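You operate a simulated robot arm through the tools that you are given. There is no shell and no other tool. Be economical: measure what you need, move in short steps, check, and stop when the job is done.

The job below is to be done with a simulated two-armed robot. You get a single attempt, and the scene is never put back.

JOB
Fill the small yellow can with diesel to its mark, then recap it.
Fine: cap on the spill tray meanwhile; funnel in, spout right over, vent open; then vent shut, spout back, funnel on its stand; no spill; leave the petrol side and other small cans alone.
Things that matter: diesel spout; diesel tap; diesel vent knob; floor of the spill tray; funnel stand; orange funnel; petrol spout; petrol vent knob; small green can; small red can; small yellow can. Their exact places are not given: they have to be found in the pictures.

It is judged by the outcome, as a careful person would: the job done as asked, and still so three seconds after it is handed in. It fails if anything else is knocked over, pushed out of place, dropped, spilled or broken. Lids that push on must go on centred and level and be pressed home; caps that screw on are set level and turned clockwise until they are tight.

ROBOT AND FRAMES
Two 7-joint arms with two-finger parallel grippers on one trunk, on a base that drives. Base frame: it is fixed to the floor where the robot stands at the start and does not move with it; the origin is under the middle of the robot, x ahead of it, y to its left, z up; the surface under the hand at the start is at about z = 766. Readings come in mm, degrees, newtons and seconds.
The left shoulder is at the start at [60, 143, 926], the right one opposite. With the tool pointing down near the work surface each hand reaches from about 320 to 740 mm from the robot's upright axis, wherever it stands, measured 20 degrees to its own side. Places, roughly: diesel spout [700, -100, 1100]; diesel tap [700, 0, 1100]; diesel vent knob [700, 0, 1400]; floor of the spill tray [500, 200, 800]; funnel stand [600, 200, 800]; petrol spout [700, 600, 1100]; petrol vent knob [700, 500, 1400]. Payload 1.57 kg a hand.
Tool frame (each hand has its own): the origin (TCP) lies between the finger pads and is the grasp point; the fingertips stand 30 mm ahead of it; z points along the fingers, y is the line along which they close. Largest opening 110 mm; finger width 24, thickness 12; the body of the gripper, 48 by 112 mm, starts 78 mm behind the TCP.
Orientation is that of the tool frame in the base frame, as [roll, pitch, yaw] about the fixed x, y, z axes, in that order (R = Rz(yaw) Ry(pitch) Rx(roll)). With the fingers straight down and closing along the base's y, the tool's x points along the base's -x, its y along +y and its z along -z.

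CONTROLS
- The arms move only by the tool arm_command. It takes "left_targets", "right_targets" or both (then of equal length, played together; a hand with none holds still); each is a list of rows, each a list of 7 numbers: the shift along the tool's x, y, z in mm, then the turn, a rotation vector about the tool's x, y, z in degrees, then the finger opening in mm, from 0 to 110. In form: [[x, y, z, ax, ay, az, gripper], ...]. A call has 1 to 12 rows; each row shifts and turns the commanded pose from where the row before left it, along the tool's axes as they then stand. Each row takes 0.2 s and may step no farther than 50 mm and 8.6 degrees from the row before; otherwise, or with a gripper value out of range, the whole call is refused. A pose out of reach is approached as far as the arm can. The call stops where the force on the tool passes 60 N (or 10 N more than at its start, if that is more) or the arm is blocked; 0.2 s more then pass. Each finger travels about 45 mm/s and halts on what it meets, pressing with about 34 N; the grip force reading is that of the motor and also rises with nothing between the fingers. The clock runs only during rows and for 0.2 s after the last one: add rows that do not move to give the fingers time. It gives the time, the measured TCP pose, the force on the tool (base axes), the opening and the grip force at its end, in the units of the frame above (readings bear some noise), with the torque about the TCP (base axes, N m) and any sound that the robot's microphone picked up, and new pictures: "show" is both (left out), scene, wrist or none (wrist: the cameras of the hands that moved).
- Cameras (640 x 400 px; columns grow to the right, rows downward): "scene" is now at [55.1, 16.1, 1552.6]; the picture's right is [0.18, -0.98, 0.00], its down [-0.61, -0.11, -0.79] and it looks along [0.77, 0.14, -0.62] (base axes); focal length 249 px, centre (320, 200). "left" rides on the left gripper at [70, -16, -141] in its tool frame; the picture's right is [0.23, 0.97, 0.00], its down [-0.85, 0.20, -0.48] and it looks along [-0.47, 0.11, 0.88] (tool axes); focal length 222 px, centre (320, 200). "right" rides on the right gripper at [70, 16, -141] in its tool frame; the picture's right is [-0.23, 0.97, 0.00], its down [-0.86, -0.20, -0.48] and it looks along [-0.47, -0.11, 0.88] (tool axes); focal length 222 px, centre (320, 200).
- lift_body(by): slides the trunk up (or, below 0, down) by that many mm; the arms and the scene camera ride with it, the base frame stays. It gives what a move gives, with no picture.
- base_move(legs): drives the robot by 1 to 6 legs, each [ahead, left, turn to the left] in mm, mm and degrees, along the robot's own axes; the way and the turn of a leg run together, so that a leg with both is an arc; at most 1500 mm and 180 degrees a leg. The arms and the cameras ride along, it lands a little off, and it stops where it bumps. It gives what a move gives, and a new picture of the scene camera.
- pan_tilt(pan, tilt): turns the head with the scene camera to pan (to the left, within 86 degrees either way) and tilt (down, from -29 to 69), counted from straight ahead of the robot. It gives what a move gives, and a new picture of the scene camera.
- probe_pixels(camera, pixels): there is no depth. For up to 12 entries [column, row, z] of the newest picture of that camera ("zoom" is the newest enlarged one), the place [x, y] in the base frame at which the ray of that pixel passes the height z, good to about 2 mm. It takes no simulated time.
- inspect(camera, box): a new picture of the part [left, top, right, bottom] of that camera's present view, enlarged. It takes no simulated time.
- hand_in(): hands the job in; it is judged then, once.

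Go step by step. Measure first, check grasps and placings, and put right what went wrong. The budget is 80 turns and 260 pictures, counting those below and the enlarged ones. Unless the task says otherwise, let go and move clear before handing in, and close with one line.

The tools are called by a JSON object that holds its "name" and its "arguments". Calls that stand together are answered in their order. arm_command: Moves the arms, as the interface text tells. Its arguments: {"type":"object","properties":{"left_targets":{"type":"array"},"right_targets":{"type":"array"},"show":{"type":"string","enum":["both","scene","wrist","none"]}},"required":[]} The other tools are called the same way: lift_body (by) slides the trunk up or down; base_move (legs) drives the base; pan_tilt (pan, tilt) turns the head that bears the scene camera; probe_pixels (camera, pixels) gives the place at which the rays of pixels pass given heights; inspect (camera, box) takes an enlarged picture of a part of a camera's view; hand_in () hands the job in.

At the start:

```text
time_s: 0.0
left_tcp_pos: [478.3, 280.1, 999.7]
left_tool_rot: [-180.0, 0.0, -180.0]
left_ft_force: [-0.1, 0.0, -0.5]
left_torque: [0.01, -0.03, 0.02]
left_opening: 109.7
left_grasp_force: 0.1
right_tcp_pos: [418.5, -196.4, 999.8]
right_tool_rot: [180.0, 0.0, 180.0]
right_ft_force: [0.2, 0.0, -0.5]
right_torque: [-0.03, 0.0, -0.02]
right_opening: 110.2
right_grasp_force: 0.1
trunk travel left (down, up): [-525.0, 65.0]
robot x, y, heading: [0.7, 0.4, -0.1]
head pan, tilt: [10.3, 38.3]
```

scene: 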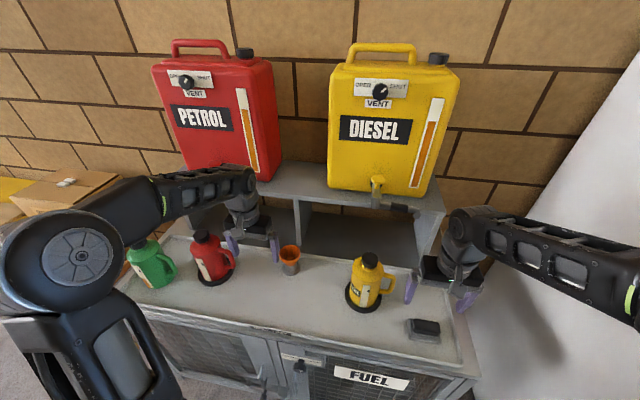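
right: 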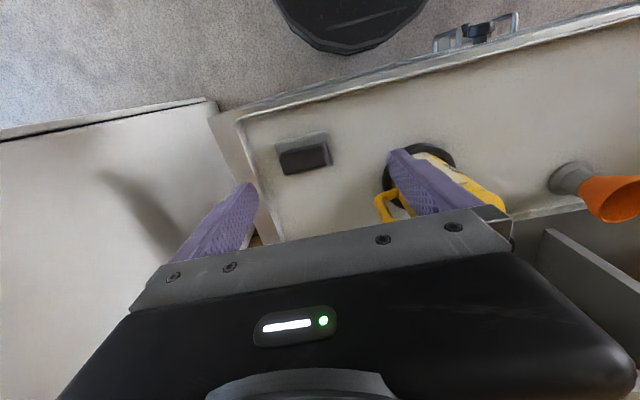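
left: 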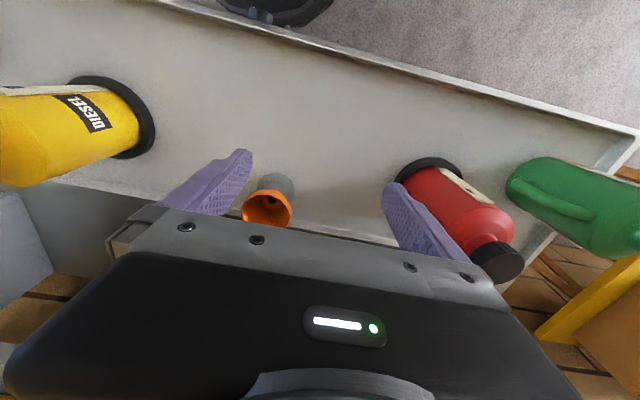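

The first picture shows the yellow can near (368,280), the funnel in its stand at (290,258), the diesel canister at (390,120), its tap at about (377,190) and its vent knob at (380,92). I'll enlarge these parts to measure them.

{"name": "inspect", "arguments": {"camera": "scene", "box": [320, 160, 480, 260]}}

{"name": "inspect", "arguments": {"camera": "scene", "box": [260, 230, 460, 355]}}

{"name": "inspect", "arguments": {"camera": "scene", "box": [320, 40, 480, 140]}}

```text
4.00 times, centred on (400, 210) of scene
```

zoom: 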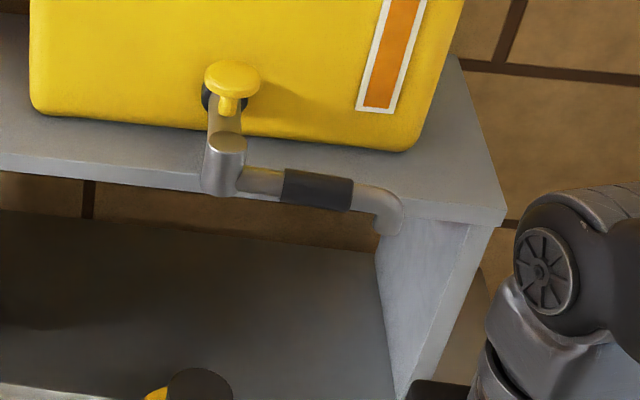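

```text
3.20 times, centred on (360, 292) of scene
```

zoom: 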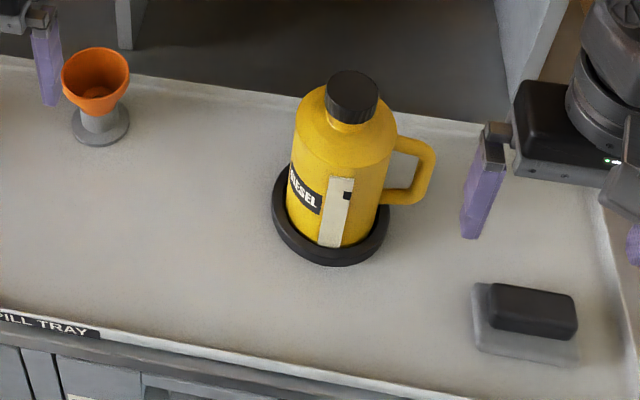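

```text
4.00 times, centred on (400, 90) of scene
```

zoom: 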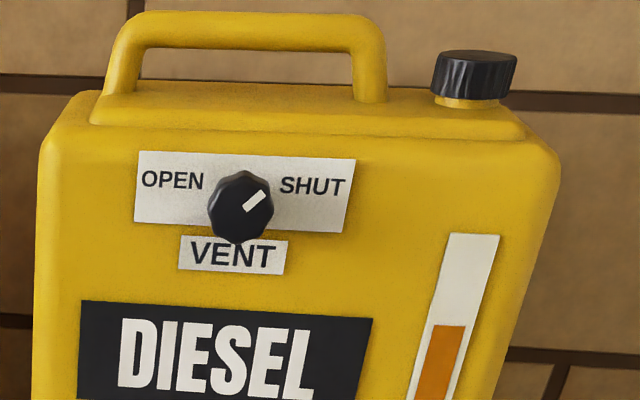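

The vent knob's mark points to SHUT, and the spout is folded to the robot's right. I'll probe the key pixels at a few candidate heights.

{"name": "probe_pixels", "arguments": {"camera": "scene", "pixels": [[363.4, 297, 766], [370, 258, 920], [370, 258, 960], [376.5, 201, 1050], [376.5, 201, 1100], [417, 216, 1050], [417, 216, 1000], [378, 179, 1100], [290, 270, 766], [380, 91, 1350], [380, 91, 1400], [423, 328, 790]]}}

{"name": "lift_body", "arguments": {"by": 65}}

{"name": "pan_tilt", "arguments": {"pan": -3, "tilt": 38}}

```text
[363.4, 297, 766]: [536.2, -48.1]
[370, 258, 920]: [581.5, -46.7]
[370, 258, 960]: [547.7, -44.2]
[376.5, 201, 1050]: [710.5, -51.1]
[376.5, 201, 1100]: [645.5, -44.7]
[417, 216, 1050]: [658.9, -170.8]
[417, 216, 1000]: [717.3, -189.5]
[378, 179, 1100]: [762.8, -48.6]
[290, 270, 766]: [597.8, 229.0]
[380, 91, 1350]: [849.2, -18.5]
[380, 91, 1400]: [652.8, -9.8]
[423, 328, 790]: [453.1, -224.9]
```

```text
time_s: 1.0
left_tcp_pos: [479.4, 281.4, 1064.3]
left_tool_rot: [179.9, 0.1, -180.0]
left_ft_force: [-0.2, 0.6, -0.4]
left_torque: [-0.01, -0.05, 0.03]
left_opening: 110.0
left_grasp_force: 0.0
right_tcp_pos: [416.8, -195.9, 1064.6]
right_tool_rot: [-180.0, 0.1, 180.0]
right_ft_force: [0.3, -1.0, -0.5]
right_torque: [-0.07, 0.0, 0.01]
right_opening: 110.1
right_grasp_force: 0.1
trunk travel left (down, up): [-590.0, 0.0]
robot x, y, heading: [-1.1, 0.7, 0.0]
head pan, tilt: [10.3, 38.3]
```

```text
time_s: 1.8
left_tcp_pos: [478.2, 279.4, 1064.7]
left_tool_rot: [-180.0, 0.0, -180.0]
left_ft_force: [0.0, -0.7, -0.8]
left_torque: [0.02, -0.03, 0.04]
left_opening: 110.4
left_grasp_force: 0.1
right_tcp_pos: [417.2, -196.2, 1065.1]
right_tool_rot: [-179.9, 0.0, -180.0]
right_ft_force: [0.4, 0.3, 0.0]
right_torque: [-0.01, -0.02, 0.0]
right_opening: 109.9
right_grasp_force: 0.0
trunk travel left (down, up): [-590.0, 0.0]
robot x, y, heading: [1.8, -0.7, -0.3]
head pan, tilt: [-3.0, 38.0]
```

scene: 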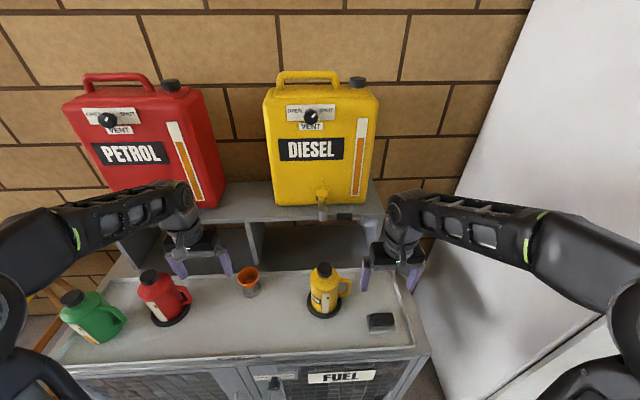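

From two views, the spout pivot is at about (650,-46), the spout is about 120 mm long, and the can is at about (536,-48), so the swung spout should end over the can. I'll enlarge the tap and the can from this height.

{"name": "inspect", "arguments": {"camera": "scene", "box": [280, 170, 400, 245]}}

{"name": "inspect", "arguments": {"camera": "scene", "box": [220, 250, 380, 350]}}

{"name": "probe_pixels", "arguments": {"camera": "scene", "pixels": [[310, 116, 1350], [310, 116, 1370], [310, 116, 1400], [248, 270, 830], [248, 270, 850], [249, 292, 766], [324, 270, 920], [324, 270, 940], [324, 270, 960]]}}

```text
5.33 times, centred on (340, 208) of scene
```

zoom: 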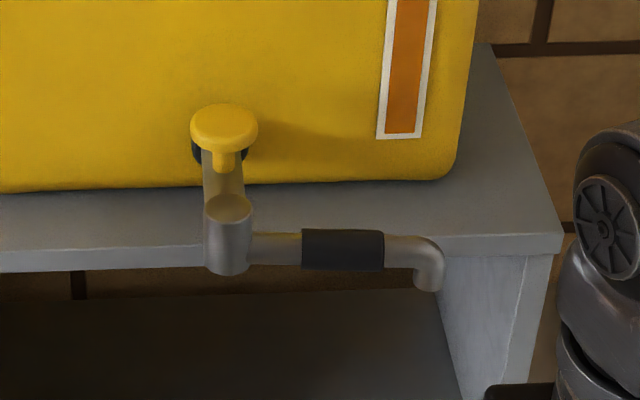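

```text
4.00 times, centred on (300, 300) of scene
```

zoom: 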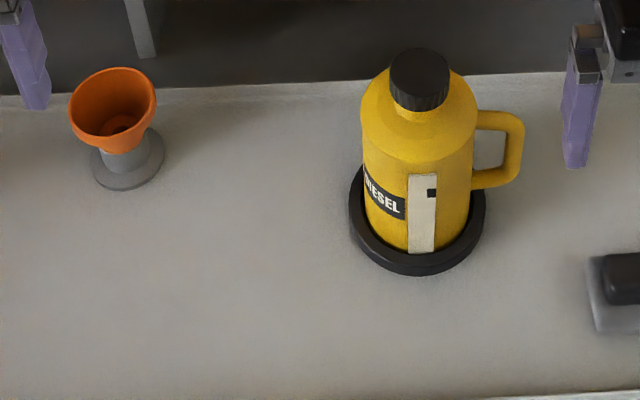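

```text
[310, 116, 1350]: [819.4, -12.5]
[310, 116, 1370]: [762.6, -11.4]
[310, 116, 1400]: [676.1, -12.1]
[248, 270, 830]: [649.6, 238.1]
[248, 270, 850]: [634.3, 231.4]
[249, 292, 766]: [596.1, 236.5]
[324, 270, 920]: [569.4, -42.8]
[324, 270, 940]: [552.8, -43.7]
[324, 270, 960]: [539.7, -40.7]
```

The tap seems to have a yellow mushroom-shaped handle on top of a pipe, but I can't tell how it works. I'll bring the right wrist camera nearer, pitched up, to look.

{"name": "arm_command", "arguments": {"right_targets": [[-40, 20, -15, 0, 0, 0, 110], [-40, 20, -15, 0, 0, 0, 110], [0, 0, 0, 0, -8, 0, 110], [0, 0, 0, 0, -8, 0, 110], [0, 0, 0, 0, -8, 0, 110], [0, 0, 0, 0, -8, 0, 110], [0, 0, 0, 0, 0, 0, 110]], "show": "wrist"}}

```text
time_s: 3.4
left_tcp_pos: [478.1, 279.3, 1064.3]
left_tool_rot: [179.8, -0.1, -179.9]
left_ft_force: [0.6, -0.5, -0.3]
left_torque: [-0.04, 0.01, -0.03]
left_opening: 110.1
left_grasp_force: 0.2
right_tcp_pos: [498.5, -157.3, 1095.2]
right_tool_rot: [-179.9, 32.1, 179.9]
right_ft_force: [-0.4, -0.7, -0.7]
right_torque: [-0.01, 0.02, -0.01]
right_opening: 109.9
right_grasp_force: 0.1
trunk travel left (down, up): [-590.0, 0.0]
robot x, y, heading: [-0.4, -2.3, 0.2]
head pan, tilt: [-3.0, 38.0]
```

right: 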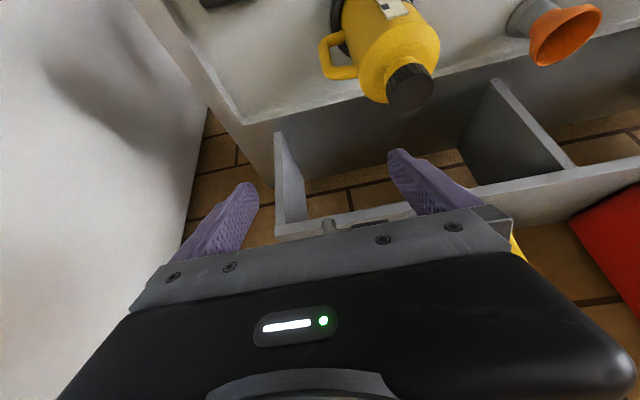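

The wrist view is blocked by the hand, since its "up" faces the robot. The enlarged scene pictures are re-rendered sharply, so I'll zoom tightly there instead.

{"name": "inspect", "arguments": {"camera": "scene", "box": [300, 180, 348, 210]}}

{"name": "inspect", "arguments": {"camera": "scene", "box": [280, 95, 344, 135]}}

{"name": "inspect", "arguments": {"camera": "scene", "box": [292, 255, 372, 305]}}

```text
13.33 times, centred on (324, 195) of scene
```

zoom: 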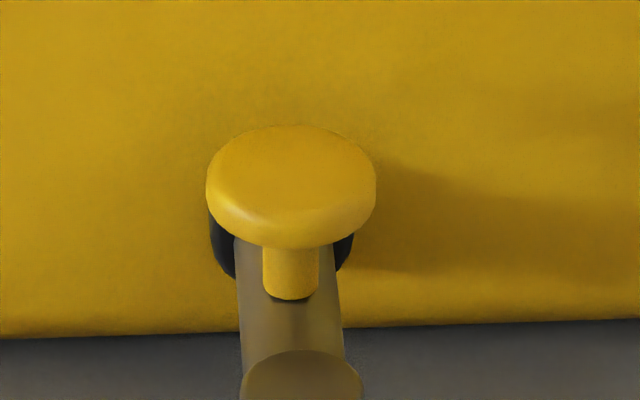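

```text
10.00 times, centred on (312, 115) of scene
```

zoom: 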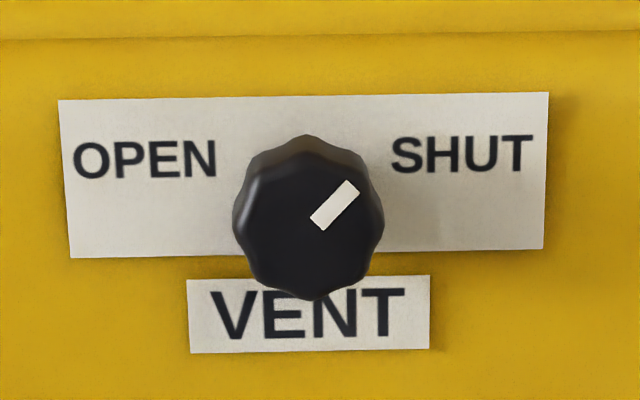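

```text
8.00 times, centred on (332, 280) of scene
```

zoom: 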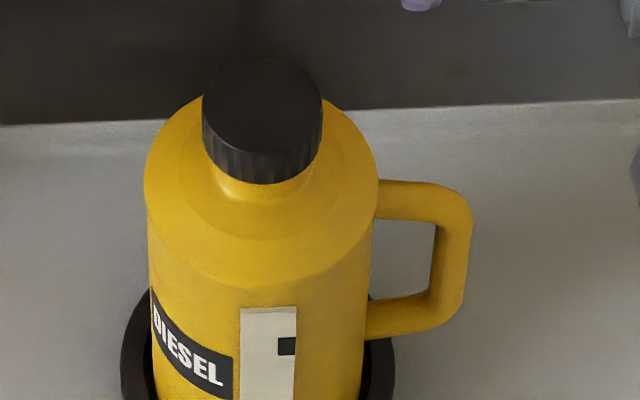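

The tap handle is a round button on a stem, apparently pressed down to open. I'll triangulate it, the cap, the funnel and the knob using the wrist view as a second ray.

{"name": "probe_pixels", "arguments": {"camera": "right", "pixels": [[410, 88, 900], [410, 88, 930], [410, 88, 960], [565, 36, 830], [565, 36, 850], [565, 36, 870]]}}

{"name": "probe_pixels", "arguments": {"camera": "scene", "pixels": [[324.75, 268.1, 930], [324.75, 268.1, 950], [321.8, 193.9, 1120], [321.8, 193.9, 1140], [321.8, 193.9, 1160], [248.3, 275, 850], [248.3, 275, 870], [322.8, 211.5, 1100], [322.8, 211.5, 1080], [360.2, 223, 1050], [360.2, 223, 1070]]}}

{"name": "inspect", "arguments": {"camera": "right", "box": [300, 0, 460, 100]}}

```text
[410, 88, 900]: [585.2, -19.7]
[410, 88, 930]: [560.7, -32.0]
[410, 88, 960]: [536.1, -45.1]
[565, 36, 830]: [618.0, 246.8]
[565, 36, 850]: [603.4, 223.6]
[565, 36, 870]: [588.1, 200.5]
```

```text
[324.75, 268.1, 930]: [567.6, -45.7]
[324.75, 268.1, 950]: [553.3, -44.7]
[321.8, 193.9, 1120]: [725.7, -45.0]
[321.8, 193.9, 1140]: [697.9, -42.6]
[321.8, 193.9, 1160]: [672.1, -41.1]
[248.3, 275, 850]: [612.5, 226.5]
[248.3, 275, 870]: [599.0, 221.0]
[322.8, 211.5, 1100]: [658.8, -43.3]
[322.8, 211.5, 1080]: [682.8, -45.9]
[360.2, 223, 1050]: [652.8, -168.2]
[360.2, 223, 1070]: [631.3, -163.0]
```

```text
4.00 times, centred on (380, 50) of right
```

zoom: 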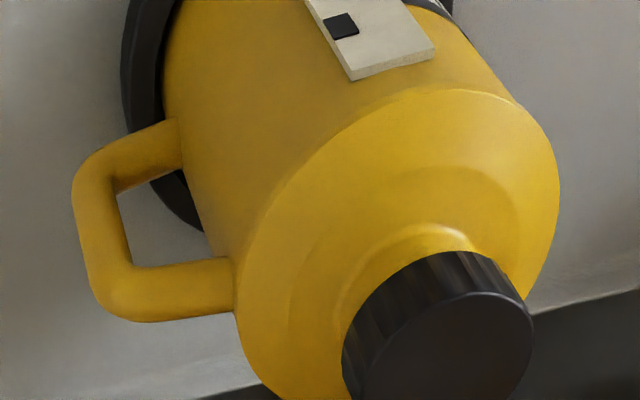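

Triangulation puts the cap top at about (540,-44,958), the tap button at (690,-43,1146) and the funnel rim at (605,224,850). I'll straighten the right hand and place it above the cap for an overhead look.

{"name": "arm_command", "arguments": {"right_targets": [[0, 0, 0, 0, 8, 0, 110], [0, 0, 0, 0, 8, 0, 110], [0, 0, 0, 0, 8, 0, 110], [0, 0, 0, 0, 8, 0, 110], [-20, 40, 0, 0, 0, 0, 110], [-20, 40, 0, 0, 0, 0, 100], [0, 32, 0, 0, 0, 0, 90], [0, 0, 0, 0, 0, 0, 80], [0, 0, 0, 0, 0, 0, 80]]}}

```text
time_s: 5.4
left_tcp_pos: [479.6, 279.6, 1063.8]
left_tool_rot: [-180.0, 0.1, -179.9]
left_ft_force: [0.3, 0.7, 1.7]
left_torque: [0.01, 0.01, 0.0]
left_opening: 109.9
left_grasp_force: 0.1
right_tcp_pos: [536.9, -45.8, 1093.3]
right_tool_rot: [179.9, 0.1, 180.0]
right_ft_force: [0.1, -0.3, 0.0]
right_torque: [-0.03, 0.02, 0.01]
right_opening: 79.9
right_grasp_force: 0.0
trunk travel left (down, up): [-590.0, 0.0]
robot x, y, heading: [-0.2, 0.6, -0.1]
head pan, tilt: [-3.0, 38.0]
```

scene: 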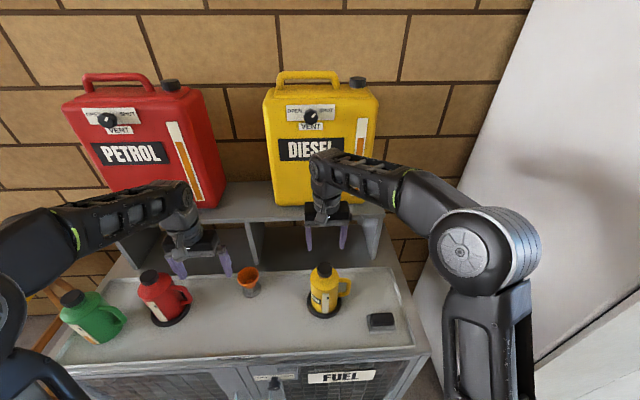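
right: 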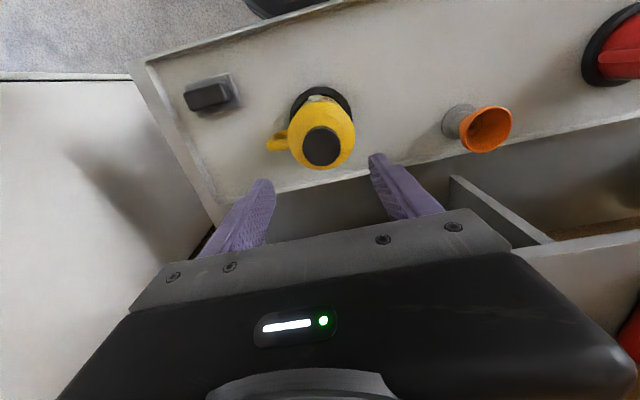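

Seen from above, the cap is at (322,146). I'll probe it, the ring and the funnel.

{"name": "probe_pixels", "arguments": {"camera": "right", "pixels": [[322, 146, 940], [322, 146, 950], [322, 146, 960], [303, 146, 955], [341, 146, 955], [320, 112, 770], [490, 129, 840], [490, 129, 850], [490, 129, 860], [458, 122, 770]]}}

{"name": "inspect", "arguments": {"camera": "right", "box": [240, 80, 400, 180]}}

{"name": "inspect", "arguments": {"camera": "scene", "box": [280, 195, 376, 255]}}

```text
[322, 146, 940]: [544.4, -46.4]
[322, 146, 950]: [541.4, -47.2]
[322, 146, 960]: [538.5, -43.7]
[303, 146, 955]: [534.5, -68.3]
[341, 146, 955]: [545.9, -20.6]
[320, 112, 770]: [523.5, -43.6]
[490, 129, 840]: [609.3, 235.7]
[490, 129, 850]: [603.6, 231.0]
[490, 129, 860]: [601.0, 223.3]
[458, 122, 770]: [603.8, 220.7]
```

```text
4.00 times, centred on (320, 130) of right
```

zoom: 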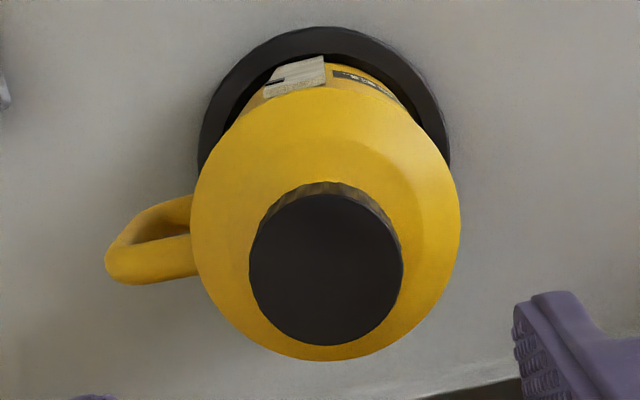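

```text
6.67 times, centred on (328, 225) of scene
```

zoom: 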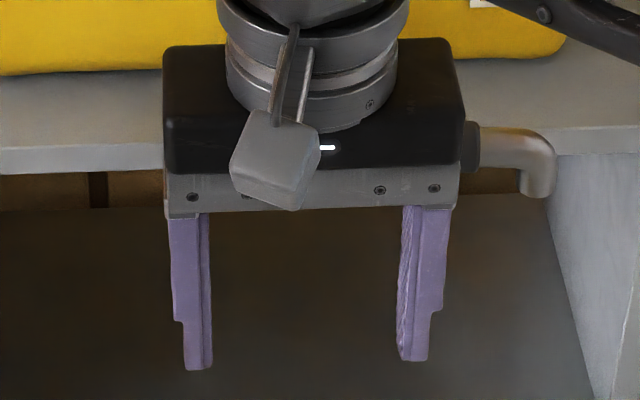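

The cap is centred at about (540,-46), with its top at z ~956 and a diameter of ~49 mm. I'll pre-turn the hand about 51° clockwise, descend around it and grip.

{"name": "arm_command", "arguments": {"right_targets": [[-3, 0, 0, 0, 0, 8.5, 80], [0, 0, 0, 0, 0, 8.5, 80], [0, 0, 0, 0, 0, 8.5, 80], [0, 0, 0, 0, 0, 8.5, 80], [0, 0, 0, 0, 0, 8.5, 80], [0, 0, 0, 0, 0, 8.5, 80], [0, 0, 45, 0, 0, 0, 80], [0, 0, 45, 0, 0, 0, 80], [0, 0, 34, 0, 0, 0, 80], [0, 0, 0, 0, 0, 0, 80]]}}

```text
time_s: 7.6
left_tcp_pos: [478.4, 280.1, 1065.3]
left_tool_rot: [-180.0, -0.1, -180.0]
left_ft_force: [0.7, -0.3, -0.4]
left_torque: [0.03, -0.03, 0.03]
left_opening: 110.0
left_grasp_force: 0.0
right_tcp_pos: [538.4, -43.6, 970.8]
right_tool_rot: [-180.0, 0.0, 129.0]
right_ft_force: [-0.1, 0.5, -0.5]
right_torque: [0.0, 0.0, 0.04]
right_opening: 79.8
right_grasp_force: 0.2
trunk travel left (down, up): [-590.0, 0.0]
robot x, y, heading: [0.8, -0.2, -0.1]
head pan, tilt: [-3.0, 38.0]
```

scene: 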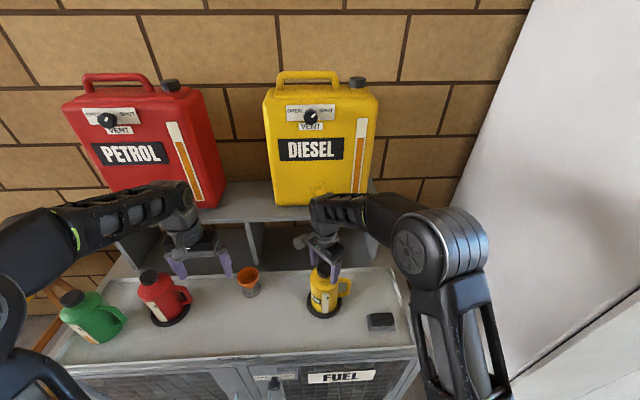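
right: 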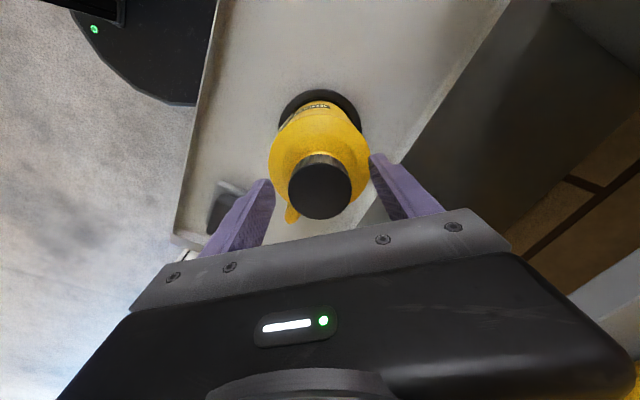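

The cap sits centred between the fingertips (272–370). I'll close on it.

{"name": "arm_command", "arguments": {"right_targets": [[0, 0, 0, 0, 0, 0, 60], [0, 0, 0, 0, 0, 0, 45], [0, 0, 0, 0, 0, 0, 40], [0, 0, 0, 0, 0, 0, 40], [0, 0, 0, 0, 0, 0, 40]], "show": "none"}}

{"name": "inspect", "arguments": {"camera": "scene", "box": [284, 235, 380, 295]}}

```text
time_s: 8.8
left_tcp_pos: [477.8, 280.3, 1064.5]
left_tool_rot: [180.0, 0.0, 180.0]
left_ft_force: [-0.7, 0.4, 0.2]
left_torque: [0.05, 0.02, -0.01]
left_opening: 110.2
left_grasp_force: 0.0
right_tcp_pos: [540.0, -43.3, 972.1]
right_tool_rot: [180.0, 0.0, 128.9]
right_ft_force: [-0.2, -1.0, -0.5]
right_torque: [-0.07, 0.05, -0.03]
right_opening: 45.3
right_grasp_force: 33.9
trunk travel left (down, up): [-590.0, 0.0]
robot x, y, heading: [1.8, 0.4, 0.1]
head pan, tilt: [-3.0, 38.0]
```

```text
6.67 times, centred on (332, 265) of scene
```

zoom: 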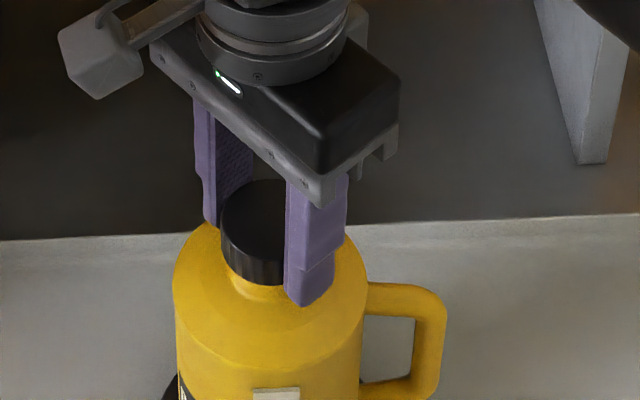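

The cap is gripped at 45 mm. I'll turn it 32° counter-clockwise and check whether the can turns with it.

{"name": "arm_command", "arguments": {"right_targets": [[0, 0, 0, 0, 0, -8, 40], [0, 0, 0, 0, 0, -8, 40], [0, 0, 0, 0, 0, -8, 40], [0, 0, 0, 0, 0, -8, 40]], "show": "none"}}

{"name": "inspect", "arguments": {"camera": "scene", "box": [284, 240, 380, 330]}}

```text
time_s: 9.8
left_tcp_pos: [477.7, 279.7, 1065.2]
left_tool_rot: [-180.0, 0.1, 180.0]
left_ft_force: [0.7, -0.7, 0.2]
left_torque: [-0.02, 0.01, -0.01]
left_opening: 109.9
left_grasp_force: 0.0
right_tcp_pos: [541.0, -43.3, 970.6]
right_tool_rot: [180.0, -0.1, 161.1]
right_ft_force: [0.0, 0.0, 2.2]
right_torque: [0.01, -0.01, -0.02]
right_opening: 45.5
right_grasp_force: 34.0
trunk travel left (down, up): [-590.0, 0.0]
robot x, y, heading: [0.6, 0.2, 0.2]
head pan, tilt: [-3.0, 38.0]
```

```text
4.44 times, centred on (332, 285) of scene
```

zoom: 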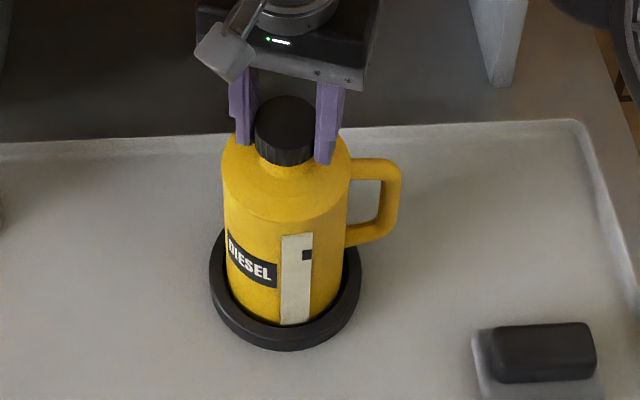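

The gauge strip shifted slightly (the can turned a few degrees), while the hand turned 32° with almost no torque left. I'll turn more and watch.

{"name": "arm_command", "arguments": {"right_targets": [[0, 0, 0, 0, 0, -8, 40], [0, 0, 0, 0, 0, -8, 40], [0, 0, 0, 0, 0, -8, 40], [0, 0, 0, 0, 0, -8, 40]], "show": "none"}}

{"name": "inspect", "arguments": {"camera": "scene", "box": [284, 240, 380, 330]}}

```text
time_s: 10.8
left_tcp_pos: [478.4, 279.8, 1064.8]
left_tool_rot: [180.0, 0.0, -180.0]
left_ft_force: [0.6, -0.3, 0.6]
left_torque: [-0.01, 0.01, -0.01]
left_opening: 110.1
left_grasp_force: 0.0
right_tcp_pos: [539.9, -45.1, 971.1]
right_tool_rot: [-180.0, 0.0, -166.9]
right_ft_force: [-0.4, -0.6, 3.2]
right_torque: [-0.02, 0.0, 0.0]
right_opening: 45.4
right_grasp_force: 34.0
trunk travel left (down, up): [-590.0, 0.0]
robot x, y, heading: [0.8, 3.5, 0.2]
head pan, tilt: [-3.0, 38.0]
```

```text
4.44 times, centred on (332, 285) of scene
```

zoom: 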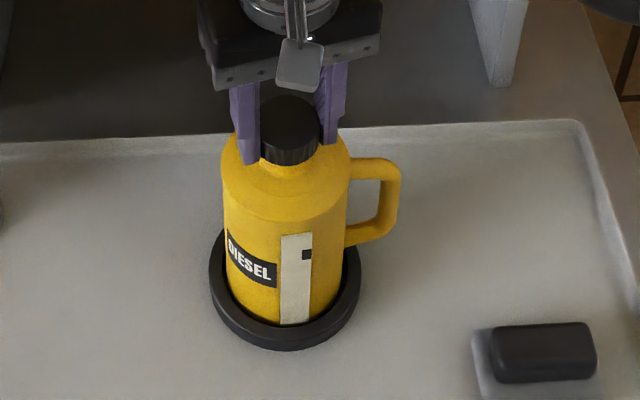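

The can stayed put this time, so the cap is unscrewing. I'll carry on counter-clockwise with a slight rise.

{"name": "arm_command", "arguments": {"right_targets": [[0, 0, -0.2, 0, 0, -8.5, 40], [0, 0, -0.2, 0, 0, -8.5, 40], [0, 0, -0.2, 0, 0, -8.5, 40], [0, 0, -0.2, 0, 0, -8.5, 40], [0, 0, -0.2, 0, 0, -8.5, 40], [0, 0, -0.2, 0, 0, -8.5, 40], [0, 0, -0.2, 0, 0, -8.5, 40], [0, 0, -0.2, 0, 0, -8.5, 40], [0, 0, -0.2, 0, 0, -8.5, 40], [0, 0, -0.2, 0, 0, -8.5, 40]], "show": "none"}}

{"name": "inspect", "arguments": {"camera": "scene", "box": [284, 225, 380, 315]}}

```text
time_s: 13.0
left_tcp_pos: [478.6, 280.2, 1064.1]
left_tool_rot: [-179.9, -0.1, -180.0]
left_ft_force: [0.5, 0.4, 0.1]
left_torque: [0.01, -0.01, -0.02]
left_opening: 110.1
left_grasp_force: 0.1
right_tcp_pos: [541.6, -44.9, 973.5]
right_tool_rot: [-179.9, 0.0, -81.9]
right_ft_force: [0.7, 0.0, -3.0]
right_torque: [0.01, -0.01, 0.03]
right_opening: 45.5
right_grasp_force: 34.0
trunk travel left (down, up): [-590.0, 0.0]
robot x, y, heading: [2.7, -1.8, -0.2]
head pan, tilt: [-3.0, 38.0]
```

```text
4.44 times, centred on (332, 270) of scene
```

zoom: 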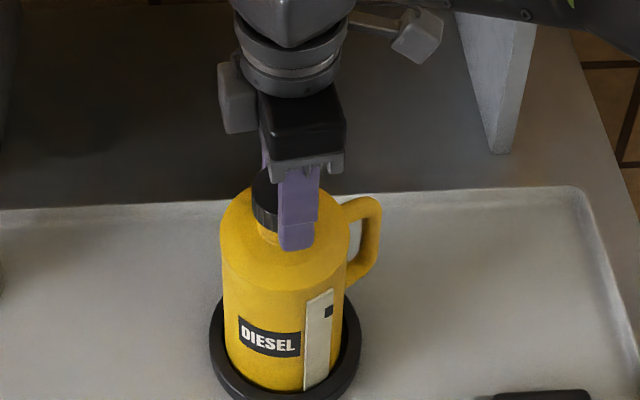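

The can turned about 20° because I rose too fast (force -3 N lifted it). I'll let go, rewind the wrist clockwise and regrip for a second turn.

{"name": "arm_command", "arguments": {"right_targets": [[0, 0, 1, 0, 0, 0, 60], [0, 0, 0, 0, 0, 0, 75], [0, 0, 0, 0, 0, 0, 75], [0, 0, 0, 0, 0, 8.5, 75], [0, 0, 0, 0, 0, 8.5, 75], [0, 0, 0, 0, 0, 8.5, 75], [0, 0, 0, 0, 0, 8.5, 75], [0, 0, 0, 0, 0, 8.5, 75], [0, 0, 0, 0, 0, 8.5, 75], [0, 0, 0, 0, 0, 8.5, 75], [0, 0, 0, 0, 0, 8.5, 75], [0, 0, 0, 0, 0, 8.5, 75]], "show": "none"}}

{"name": "arm_command", "arguments": {"right_targets": [[0, 0, 0, 0, 0, 8.5, 75], [0, 0, 0, 0, 0, 8.5, 75], [0, 0, 0, 0, 0, 8.5, 75], [0, 0, 0, 0, 0, 8.5, 75], [0, 0, 0, 0, 0, 8.5, 75], [0, 0, 0, 0, 0, 8.5, 75], [0, 0, 0, 0, 0, 8.5, 75], [0, 0, 0, 0, 0, 8.5, 75], [0, 0, 0, 0, 0, 8.5, 75], [0, 0, 0, 0, 0, 0, 75]], "show": "wrist"}}

{"name": "inspect", "arguments": {"camera": "scene", "box": [284, 225, 380, 315]}}

```text
time_s: 15.6
left_tcp_pos: [478.9, 280.7, 1065.1]
left_tool_rot: [179.9, 0.0, -180.0]
left_ft_force: [0.8, -0.5, -0.4]
left_torque: [-0.04, 0.01, 0.02]
left_opening: 110.2
left_grasp_force: 0.1
right_tcp_pos: [539.6, -46.0, 971.5]
right_tool_rot: [179.9, 0.1, -158.7]
right_ft_force: [0.4, 0.6, 0.8]
right_torque: [-0.01, 0.0, -0.03]
right_opening: 75.3
right_grasp_force: 0.0
trunk travel left (down, up): [-590.0, 0.0]
robot x, y, heading: [0.0, 0.3, -0.1]
head pan, tilt: [-3.0, 38.0]
```

```text
time_s: 17.8
left_tcp_pos: [478.5, 279.2, 1063.4]
left_tool_rot: [-180.0, 0.0, -180.0]
left_ft_force: [0.2, -0.7, -0.3]
left_torque: [-0.01, -0.01, 0.0]
left_opening: 110.0
left_grasp_force: 0.0
right_tcp_pos: [540.3, -43.0, 972.0]
right_tool_rot: [-180.0, -0.1, 125.0]
right_ft_force: [-1.0, -0.7, -0.7]
right_torque: [0.0, 0.01, -0.02]
right_opening: 75.2
right_grasp_force: 0.1
trunk travel left (down, up): [-590.0, 0.0]
robot x, y, heading: [2.0, -2.1, -0.1]
head pan, tilt: [-3.0, 38.0]
```

right: 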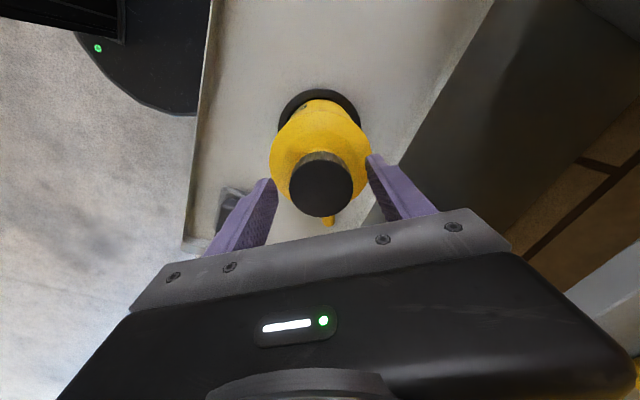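

```text
4.44 times, centred on (332, 270) of scene
```

zoom: 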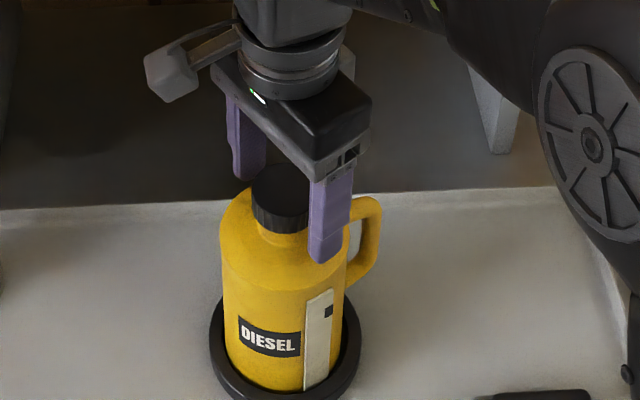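

The can is steady and upright. I'll regrip and keep unscrewing, rising only 0.08 mm per row.

{"name": "arm_command", "arguments": {"right_targets": [[0, 0, 0, 0, 0, 0, 50], [0, 0, 0, 0, 0, 0, 40], [0, 0, 0, 0, 0, 0, 40], [0, 0, 0, 0, 0, 0, 40], [0, 0, -0.08, 0, 0, -8.5, 40], [0, 0, -0.08, 0, 0, -8.5, 40], [0, 0, -0.08, 0, 0, -8.5, 40], [0, 0, -0.08, 0, 0, -8.5, 40], [0, 0, -0.08, 0, 0, -8.5, 40], [0, 0, -0.08, 0, 0, -8.5, 40], [0, 0, -0.08, 0, 0, -8.5, 40], [0, 0, -0.08, 0, 0, -8.5, 40]], "show": "none"}}

{"name": "inspect", "arguments": {"camera": "scene", "box": [284, 225, 380, 315]}}

```text
time_s: 20.4
left_tcp_pos: [476.9, 279.7, 1063.7]
left_tool_rot: [180.0, -0.1, 180.0]
left_ft_force: [-0.4, -0.5, 1.3]
left_torque: [0.05, 0.0, -0.01]
left_opening: 110.0
left_grasp_force: 0.0
right_tcp_pos: [541.1, -43.9, 971.2]
right_tool_rot: [179.9, 0.0, -166.9]
right_ft_force: [0.9, 0.0, -0.5]
right_torque: [-0.04, -0.13, -0.02]
right_opening: 45.5
right_grasp_force: 34.1
trunk travel left (down, up): [-590.0, 0.0]
robot x, y, heading: [-0.4, -3.3, -0.1]
head pan, tilt: [-3.0, 38.0]
```

```text
4.44 times, centred on (332, 270) of scene
```

zoom: 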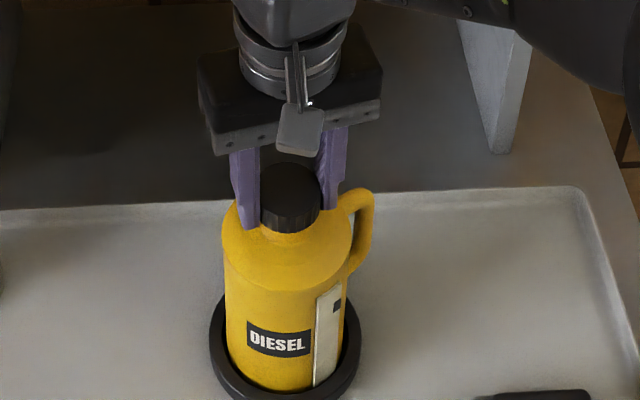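

The force is near zero and the can turned only a little more. I'll test whether the cap is free with a small 3 mm lift.

{"name": "arm_command", "arguments": {"right_targets": [[0, 0, -1.5, 0, 0, -8.5, 40], [0, 0, -1.5, 0, 0, -8.5, 40], [0, 0, 0, 0, 0, 0, 40]], "show": "none"}}

{"name": "inspect", "arguments": {"camera": "scene", "box": [284, 225, 380, 315]}}

```text
time_s: 21.2
left_tcp_pos: [478.4, 281.1, 1064.6]
left_tool_rot: [-179.9, 0.1, 180.0]
left_ft_force: [1.0, 0.2, 0.0]
left_torque: [0.01, 0.02, -0.01]
left_opening: 109.9
left_grasp_force: 0.1
right_tcp_pos: [541.2, -44.1, 976.0]
right_tool_rot: [-179.9, 0.0, -150.0]
right_ft_force: [0.2, 0.4, -1.8]
right_torque: [-0.02, -0.01, -0.04]
right_opening: 45.5
right_grasp_force: 33.7
trunk travel left (down, up): [-590.0, 0.0]
robot x, y, heading: [2.8, 0.9, 0.4]
head pan, tilt: [-3.0, 38.0]
```

```text
4.44 times, centred on (332, 270) of scene
```

zoom: 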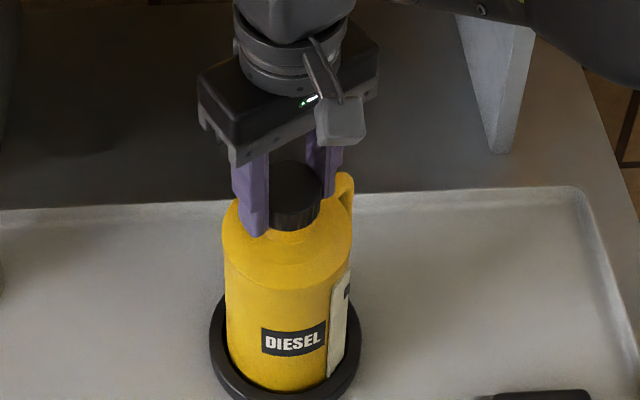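

The can is turning with the cap because lifting unloads its base. I'll press down lightly, which worked at first, and continue.

{"name": "arm_command", "arguments": {"right_targets": [[0, 0, 2, 0, 0, 0, 40], [0, 0, 2, 0, 0, 0, 40], [0, 0, 0.5, 0, 0, 0, 40], [0, 0, 0, 0, 0, -8, 40], [0, 0, 0, 0, 0, -8, 40], [0, 0, 0, 0, 0, -8, 40], [0, 0, 0, 0, 0, -8, 40]], "show": "none"}}

{"name": "inspect", "arguments": {"camera": "scene", "box": [284, 225, 380, 315]}}

```text
time_s: 22.8
left_tcp_pos: [478.0, 279.6, 1064.6]
left_tool_rot: [-180.0, 0.0, -180.0]
left_ft_force: [-0.8, -0.1, 0.8]
left_torque: [0.0, -0.01, 0.03]
left_opening: 109.9
left_grasp_force: 0.1
right_tcp_pos: [540.1, -42.9, 972.6]
right_tool_rot: [-179.9, 0.1, -117.7]
right_ft_force: [0.4, -0.6, 4.9]
right_torque: [0.03, 0.0, -0.01]
right_opening: 45.6
right_grasp_force: 33.9
trunk travel left (down, up): [-590.0, 0.0]
robot x, y, heading: [-0.8, -0.7, -0.2]
head pan, tilt: [-3.0, 38.0]
```

```text
4.44 times, centred on (332, 270) of scene
```

zoom: 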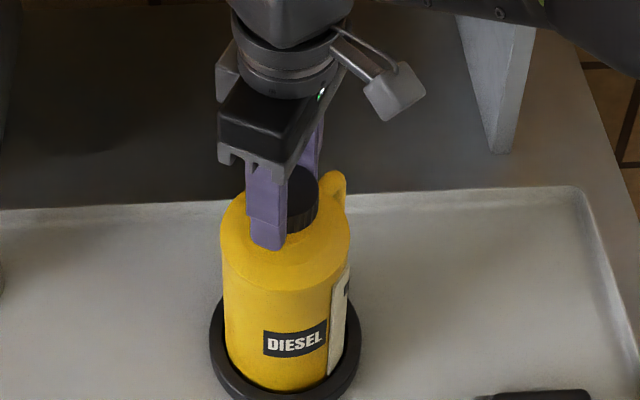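

The can held still under about 5 N of press. I'll finish this stroke, then rewind and regrip.

{"name": "arm_command", "arguments": {"right_targets": [[0, 0, 0, 0, 0, -8, 40], [0, 0, 0, 0, 0, -8, 40], [0, 0, 0, 0, 0, -8, 40], [0, 0, 0, 0, 0, -8, 40], [0, 0, 0, 0, 0, 0, 60], [0, 0, 0, 0, 0, 0, 75], [0, 0, 0, 0, 0, 0, 75], [0, 0, 0, 0, 0, 8.5, 75], [0, 0, 0, 0, 0, 8.5, 75], [0, 0, 0, 0, 0, 8.5, 75], [0, 0, 0, 0, 0, 8.5, 75], [0, 0, 0, 0, 0, 8.5, 75]], "show": "none"}}

{"name": "arm_command", "arguments": {"right_targets": [[0, 0, 0, 0, 0, 8.5, 75], [0, 0, 0, 0, 0, 8.5, 75], [0, 0, 0, 0, 0, 8.5, 75], [0, 0, 0, 0, 0, 8.5, 75], [0, 0, 0, 0, 0, 8.5, 75], [0, 0, 0, 0, 0, 8.5, 75], [0, 0, 0, 0, 0, 8.5, 75], [0, 0, 0, 0, 0, 8.5, 75], [0, 0, 0, 0, 0, 8.5, 75], [0, 0, 0, 0, 0, 8.5, 75], [0, 0, 0, 0, 0, 8.5, 75], [0, 0, 0, 0, 0, 8.5, 75]], "show": "none"}}

{"name": "arm_command", "arguments": {"right_targets": [[0, 0, 0, 0, 0, 8.5, 75], [0, 0, 1, 0, 0, 0, 50], [0, 0, 0, 0, 0, 0, 40], [0, 0, 0, 0, 0, 0, 40], [0, 0, 0, 0, 0, 0, 40], [0, 0, 2, 0, 0, -2, 40]], "show": "none"}}

{"name": "inspect", "arguments": {"camera": "scene", "box": [284, 225, 380, 315]}}

```text
time_s: 25.4
left_tcp_pos: [478.5, 279.3, 1065.6]
left_tool_rot: [-180.0, 0.0, 179.9]
left_ft_force: [-1.2, 0.4, 0.1]
left_torque: [-0.02, 0.04, 0.0]
left_opening: 109.9
left_grasp_force: 0.1
right_tcp_pos: [541.0, -44.9, 971.5]
right_tool_rot: [-180.0, 0.0, -128.7]
right_ft_force: [0.7, -0.8, 0.0]
right_torque: [0.0, -0.01, 0.01]
right_opening: 75.2
right_grasp_force: 0.0
trunk travel left (down, up): [-590.0, 0.0]
robot x, y, heading: [3.9, 4.3, 0.1]
head pan, tilt: [-3.0, 38.0]
```

```text
time_s: 28.0
left_tcp_pos: [477.8, 280.4, 1065.8]
left_tool_rot: [-180.0, 0.0, -179.9]
left_ft_force: [0.4, 0.6, -0.5]
left_torque: [-0.04, 0.0, 0.03]
left_opening: 109.9
left_grasp_force: 0.1
right_tcp_pos: [541.0, -44.0, 971.3]
right_tool_rot: [-180.0, 0.0, 129.3]
right_ft_force: [0.4, 0.3, -0.4]
right_torque: [0.0, 0.01, 0.01]
right_opening: 74.9
right_grasp_force: 0.1
trunk travel left (down, up): [-590.0, 0.0]
robot x, y, heading: [0.1, -2.6, 0.3]
head pan, tilt: [-3.0, 38.0]
```

```text
time_s: 29.4
left_tcp_pos: [477.5, 281.0, 1066.7]
left_tool_rot: [-180.0, 0.1, 180.0]
left_ft_force: [0.1, -0.6, 0.6]
left_torque: [0.01, -0.03, -0.01]
left_opening: 109.9
left_grasp_force: 0.1
right_tcp_pos: [541.3, -43.8, 968.9]
right_tool_rot: [179.9, 0.0, 122.9]
right_ft_force: [0.0, -0.5, 11.1]
right_torque: [-0.17, 0.45, 0.0]
right_opening: 45.4
right_grasp_force: 33.5
trunk travel left (down, up): [-590.0, 0.0]
robot x, y, heading: [1.9, 2.2, -0.3]
head pan, tilt: [-3.0, 38.0]
```

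```text
4.44 times, centred on (332, 270) of scene
```

zoom: 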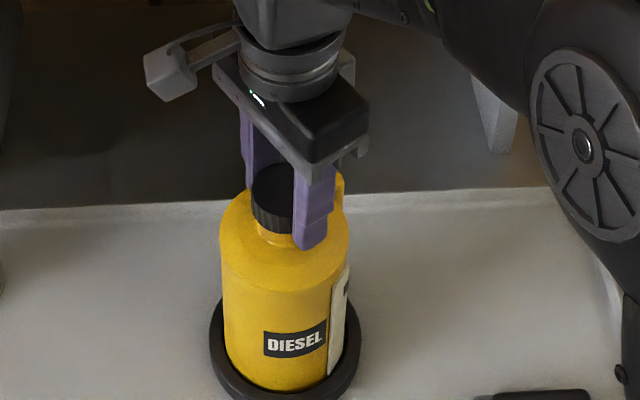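

The press is 11 N and the can has not moved. I'll ease off a little and unscrew another 85°.

{"name": "arm_command", "arguments": {"right_targets": [[0, 0, -1, 0, 0, -8.5, 40], [0, 0, 0, 0, 0, -8.5, 40], [0, 0, 0, 0, 0, -8.5, 40], [0, 0, 0, 0, 0, -8.5, 40], [0, 0, 0, 0, 0, -8.5, 40], [0, 0, 0, 0, 0, -8.5, 40], [0, 0, 0, 0, 0, -8.5, 40], [0, 0, 0, 0, 0, -8.5, 40], [0, 0, 0, 0, 0, -8.5, 40], [0, 0, 0, 0, 0, -8.5, 40]], "show": "none"}}

{"name": "inspect", "arguments": {"camera": "scene", "box": [284, 225, 380, 315]}}

```text
time_s: 31.6
left_tcp_pos: [479.5, 280.4, 1063.1]
left_tool_rot: [-180.0, 0.0, 180.0]
left_ft_force: [0.1, -0.4, -0.1]
left_torque: [0.02, 0.0, -0.02]
left_opening: 109.9
left_grasp_force: 0.1
right_tcp_pos: [540.1, -44.3, 969.7]
right_tool_rot: [-180.0, 0.0, -151.8]
right_ft_force: [-0.4, 0.2, 0.3]
right_torque: [0.01, 0.0, -0.05]
right_opening: 45.5
right_grasp_force: 34.5
trunk travel left (down, up): [-590.0, 0.0]
robot x, y, heading: [3.0, -0.4, -0.1]
head pan, tilt: [-3.0, 38.0]
```

```text
4.44 times, centred on (332, 270) of scene
```

zoom: 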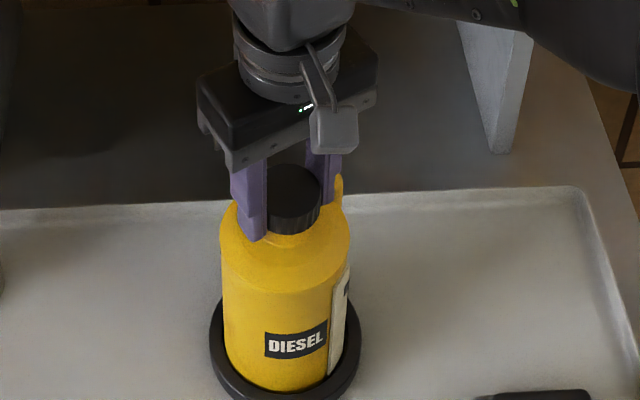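

The press fell to 0.3 N over that stroke, which suggests the thread has let go. I'll test with a 6 mm lift without turning.

{"name": "arm_command", "arguments": {"right_targets": [[0, 0, -3, 0, 0, 0, 40], [0, 0, -3, 0, 0, 0, 40], [0, 0, 0, 0, 0, 0, 40]], "show": "none"}}

{"name": "inspect", "arguments": {"camera": "scene", "box": [284, 225, 380, 315]}}

```text
time_s: 32.4
left_tcp_pos: [477.8, 280.2, 1064.5]
left_tool_rot: [180.0, 0.0, -180.0]
left_ft_force: [-0.3, -0.7, 1.0]
left_torque: [0.02, 0.02, -0.01]
left_opening: 110.0
left_grasp_force: 0.1
right_tcp_pos: [539.8, -43.3, 975.4]
right_tool_rot: [-180.0, 0.0, -152.0]
right_ft_force: [-0.1, 0.5, -0.9]
right_torque: [0.01, -0.07, -0.01]
right_opening: 45.2
right_grasp_force: 34.4
trunk travel left (down, up): [-590.0, 0.0]
robot x, y, heading: [2.2, -1.8, -0.3]
head pan, tilt: [-3.0, 38.0]
```

```text
4.44 times, centred on (332, 270) of scene
```

zoom: 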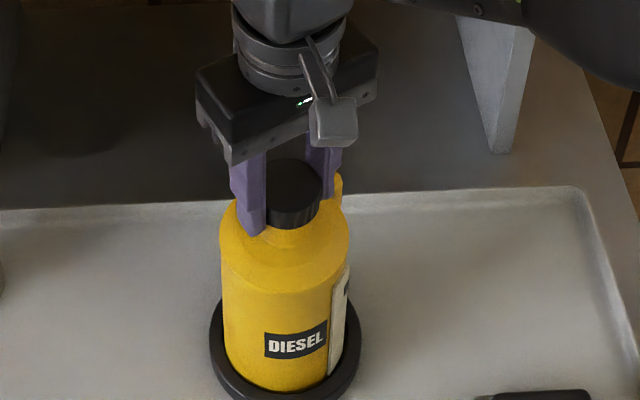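

The can looks unmoved, so the cap is coming away. I'll lift it clear.

{"name": "arm_command", "arguments": {"right_targets": [[0, 0, -15, 0, 0, 0, 40], [0, 0, -30, 0, 0, 0, 40], [0, 0, -30, 0, 0, 0, 40]]}}

```text
time_s: 33.2
left_tcp_pos: [478.8, 278.6, 1065.2]
left_tool_rot: [-180.0, 0.0, -180.0]
left_ft_force: [0.3, -0.2, -0.1]
left_torque: [-0.01, 0.01, 0.0]
left_opening: 110.0
left_grasp_force: 0.1
right_tcp_pos: [539.4, -44.2, 1048.8]
right_tool_rot: [-180.0, 0.0, -152.0]
right_ft_force: [-0.2, 0.9, 0.0]
right_torque: [-0.02, 0.0, 0.03]
right_opening: 45.3
right_grasp_force: 34.5
trunk travel left (down, up): [-590.0, 0.0]
robot x, y, heading: [-0.8, -1.1, -0.2]
head pan, tilt: [-3.0, 38.0]
```

scene: 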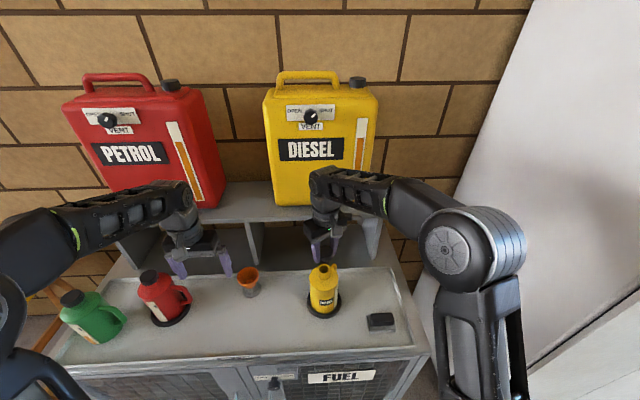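
right: 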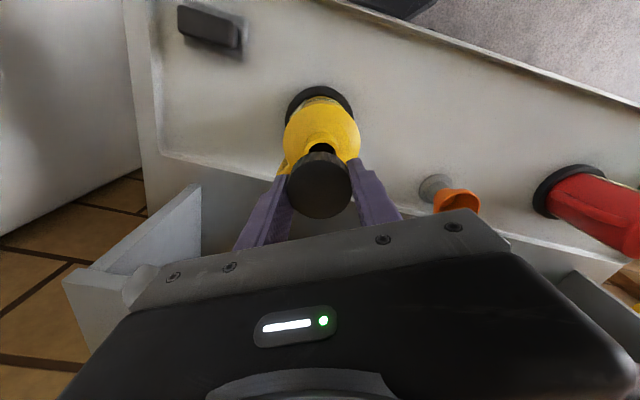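

The cap is in the right hand and the can's neck is open. I'll carry the cap to free tray floor near (450,60), stopping 40 mm above it.

{"name": "arm_command", "arguments": {"right_targets": [[0, 0, 0, 0, 0, 7, 40], [0, 0, 0, 0, 0, 7, 40], [0, 0, 0, 0, 0, 7, 40], [0, 0, 0, 0, 0, 7, 40], [30, 35, 0, 0, 0, 0, 40], [30, 35, 0, 0, 0, 0, 40], [30, 34, 0, 0, 0, 0, 40], [0, 0, 50, 0, 0, 0, 40], [0, 0, 50, 0, 0, 0, 40], [0, 0, 50, 0, 0, 0, 40], [0, 0, 45, 0, 0, 0, 40], [0, 0, 0, 0, 0, 0, 40]]}}

```text
time_s: 35.8
left_tcp_pos: [478.1, 279.9, 1064.5]
left_tool_rot: [-180.0, 0.0, 179.9]
left_ft_force: [0.4, 0.5, 0.5]
left_torque: [-0.03, 0.01, -0.03]
left_opening: 110.1
left_grasp_force: 0.1
right_tcp_pos: [449.2, 59.0, 855.0]
right_tool_rot: [-180.0, 0.0, 180.0]
right_ft_force: [-0.5, 1.5, 0.1]
right_torque: [0.02, 0.02, 0.02]
right_opening: 45.2
right_grasp_force: 33.8
trunk travel left (down, up): [-590.0, 0.0]
robot x, y, heading: [2.6, -0.5, 0.0]
head pan, tilt: [-3.0, 38.0]
```

scene: 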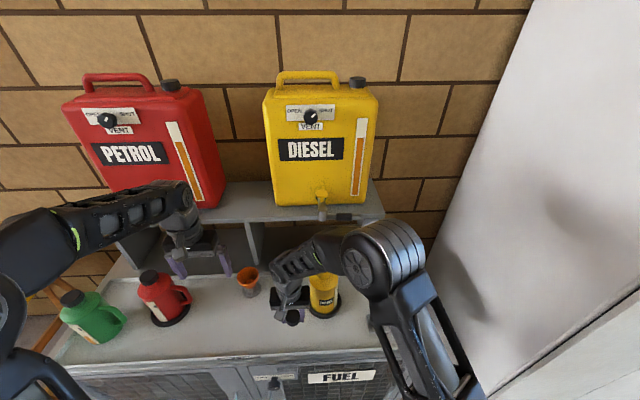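
right: 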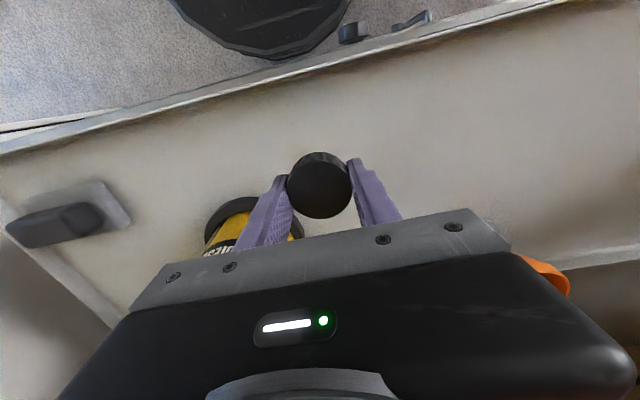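

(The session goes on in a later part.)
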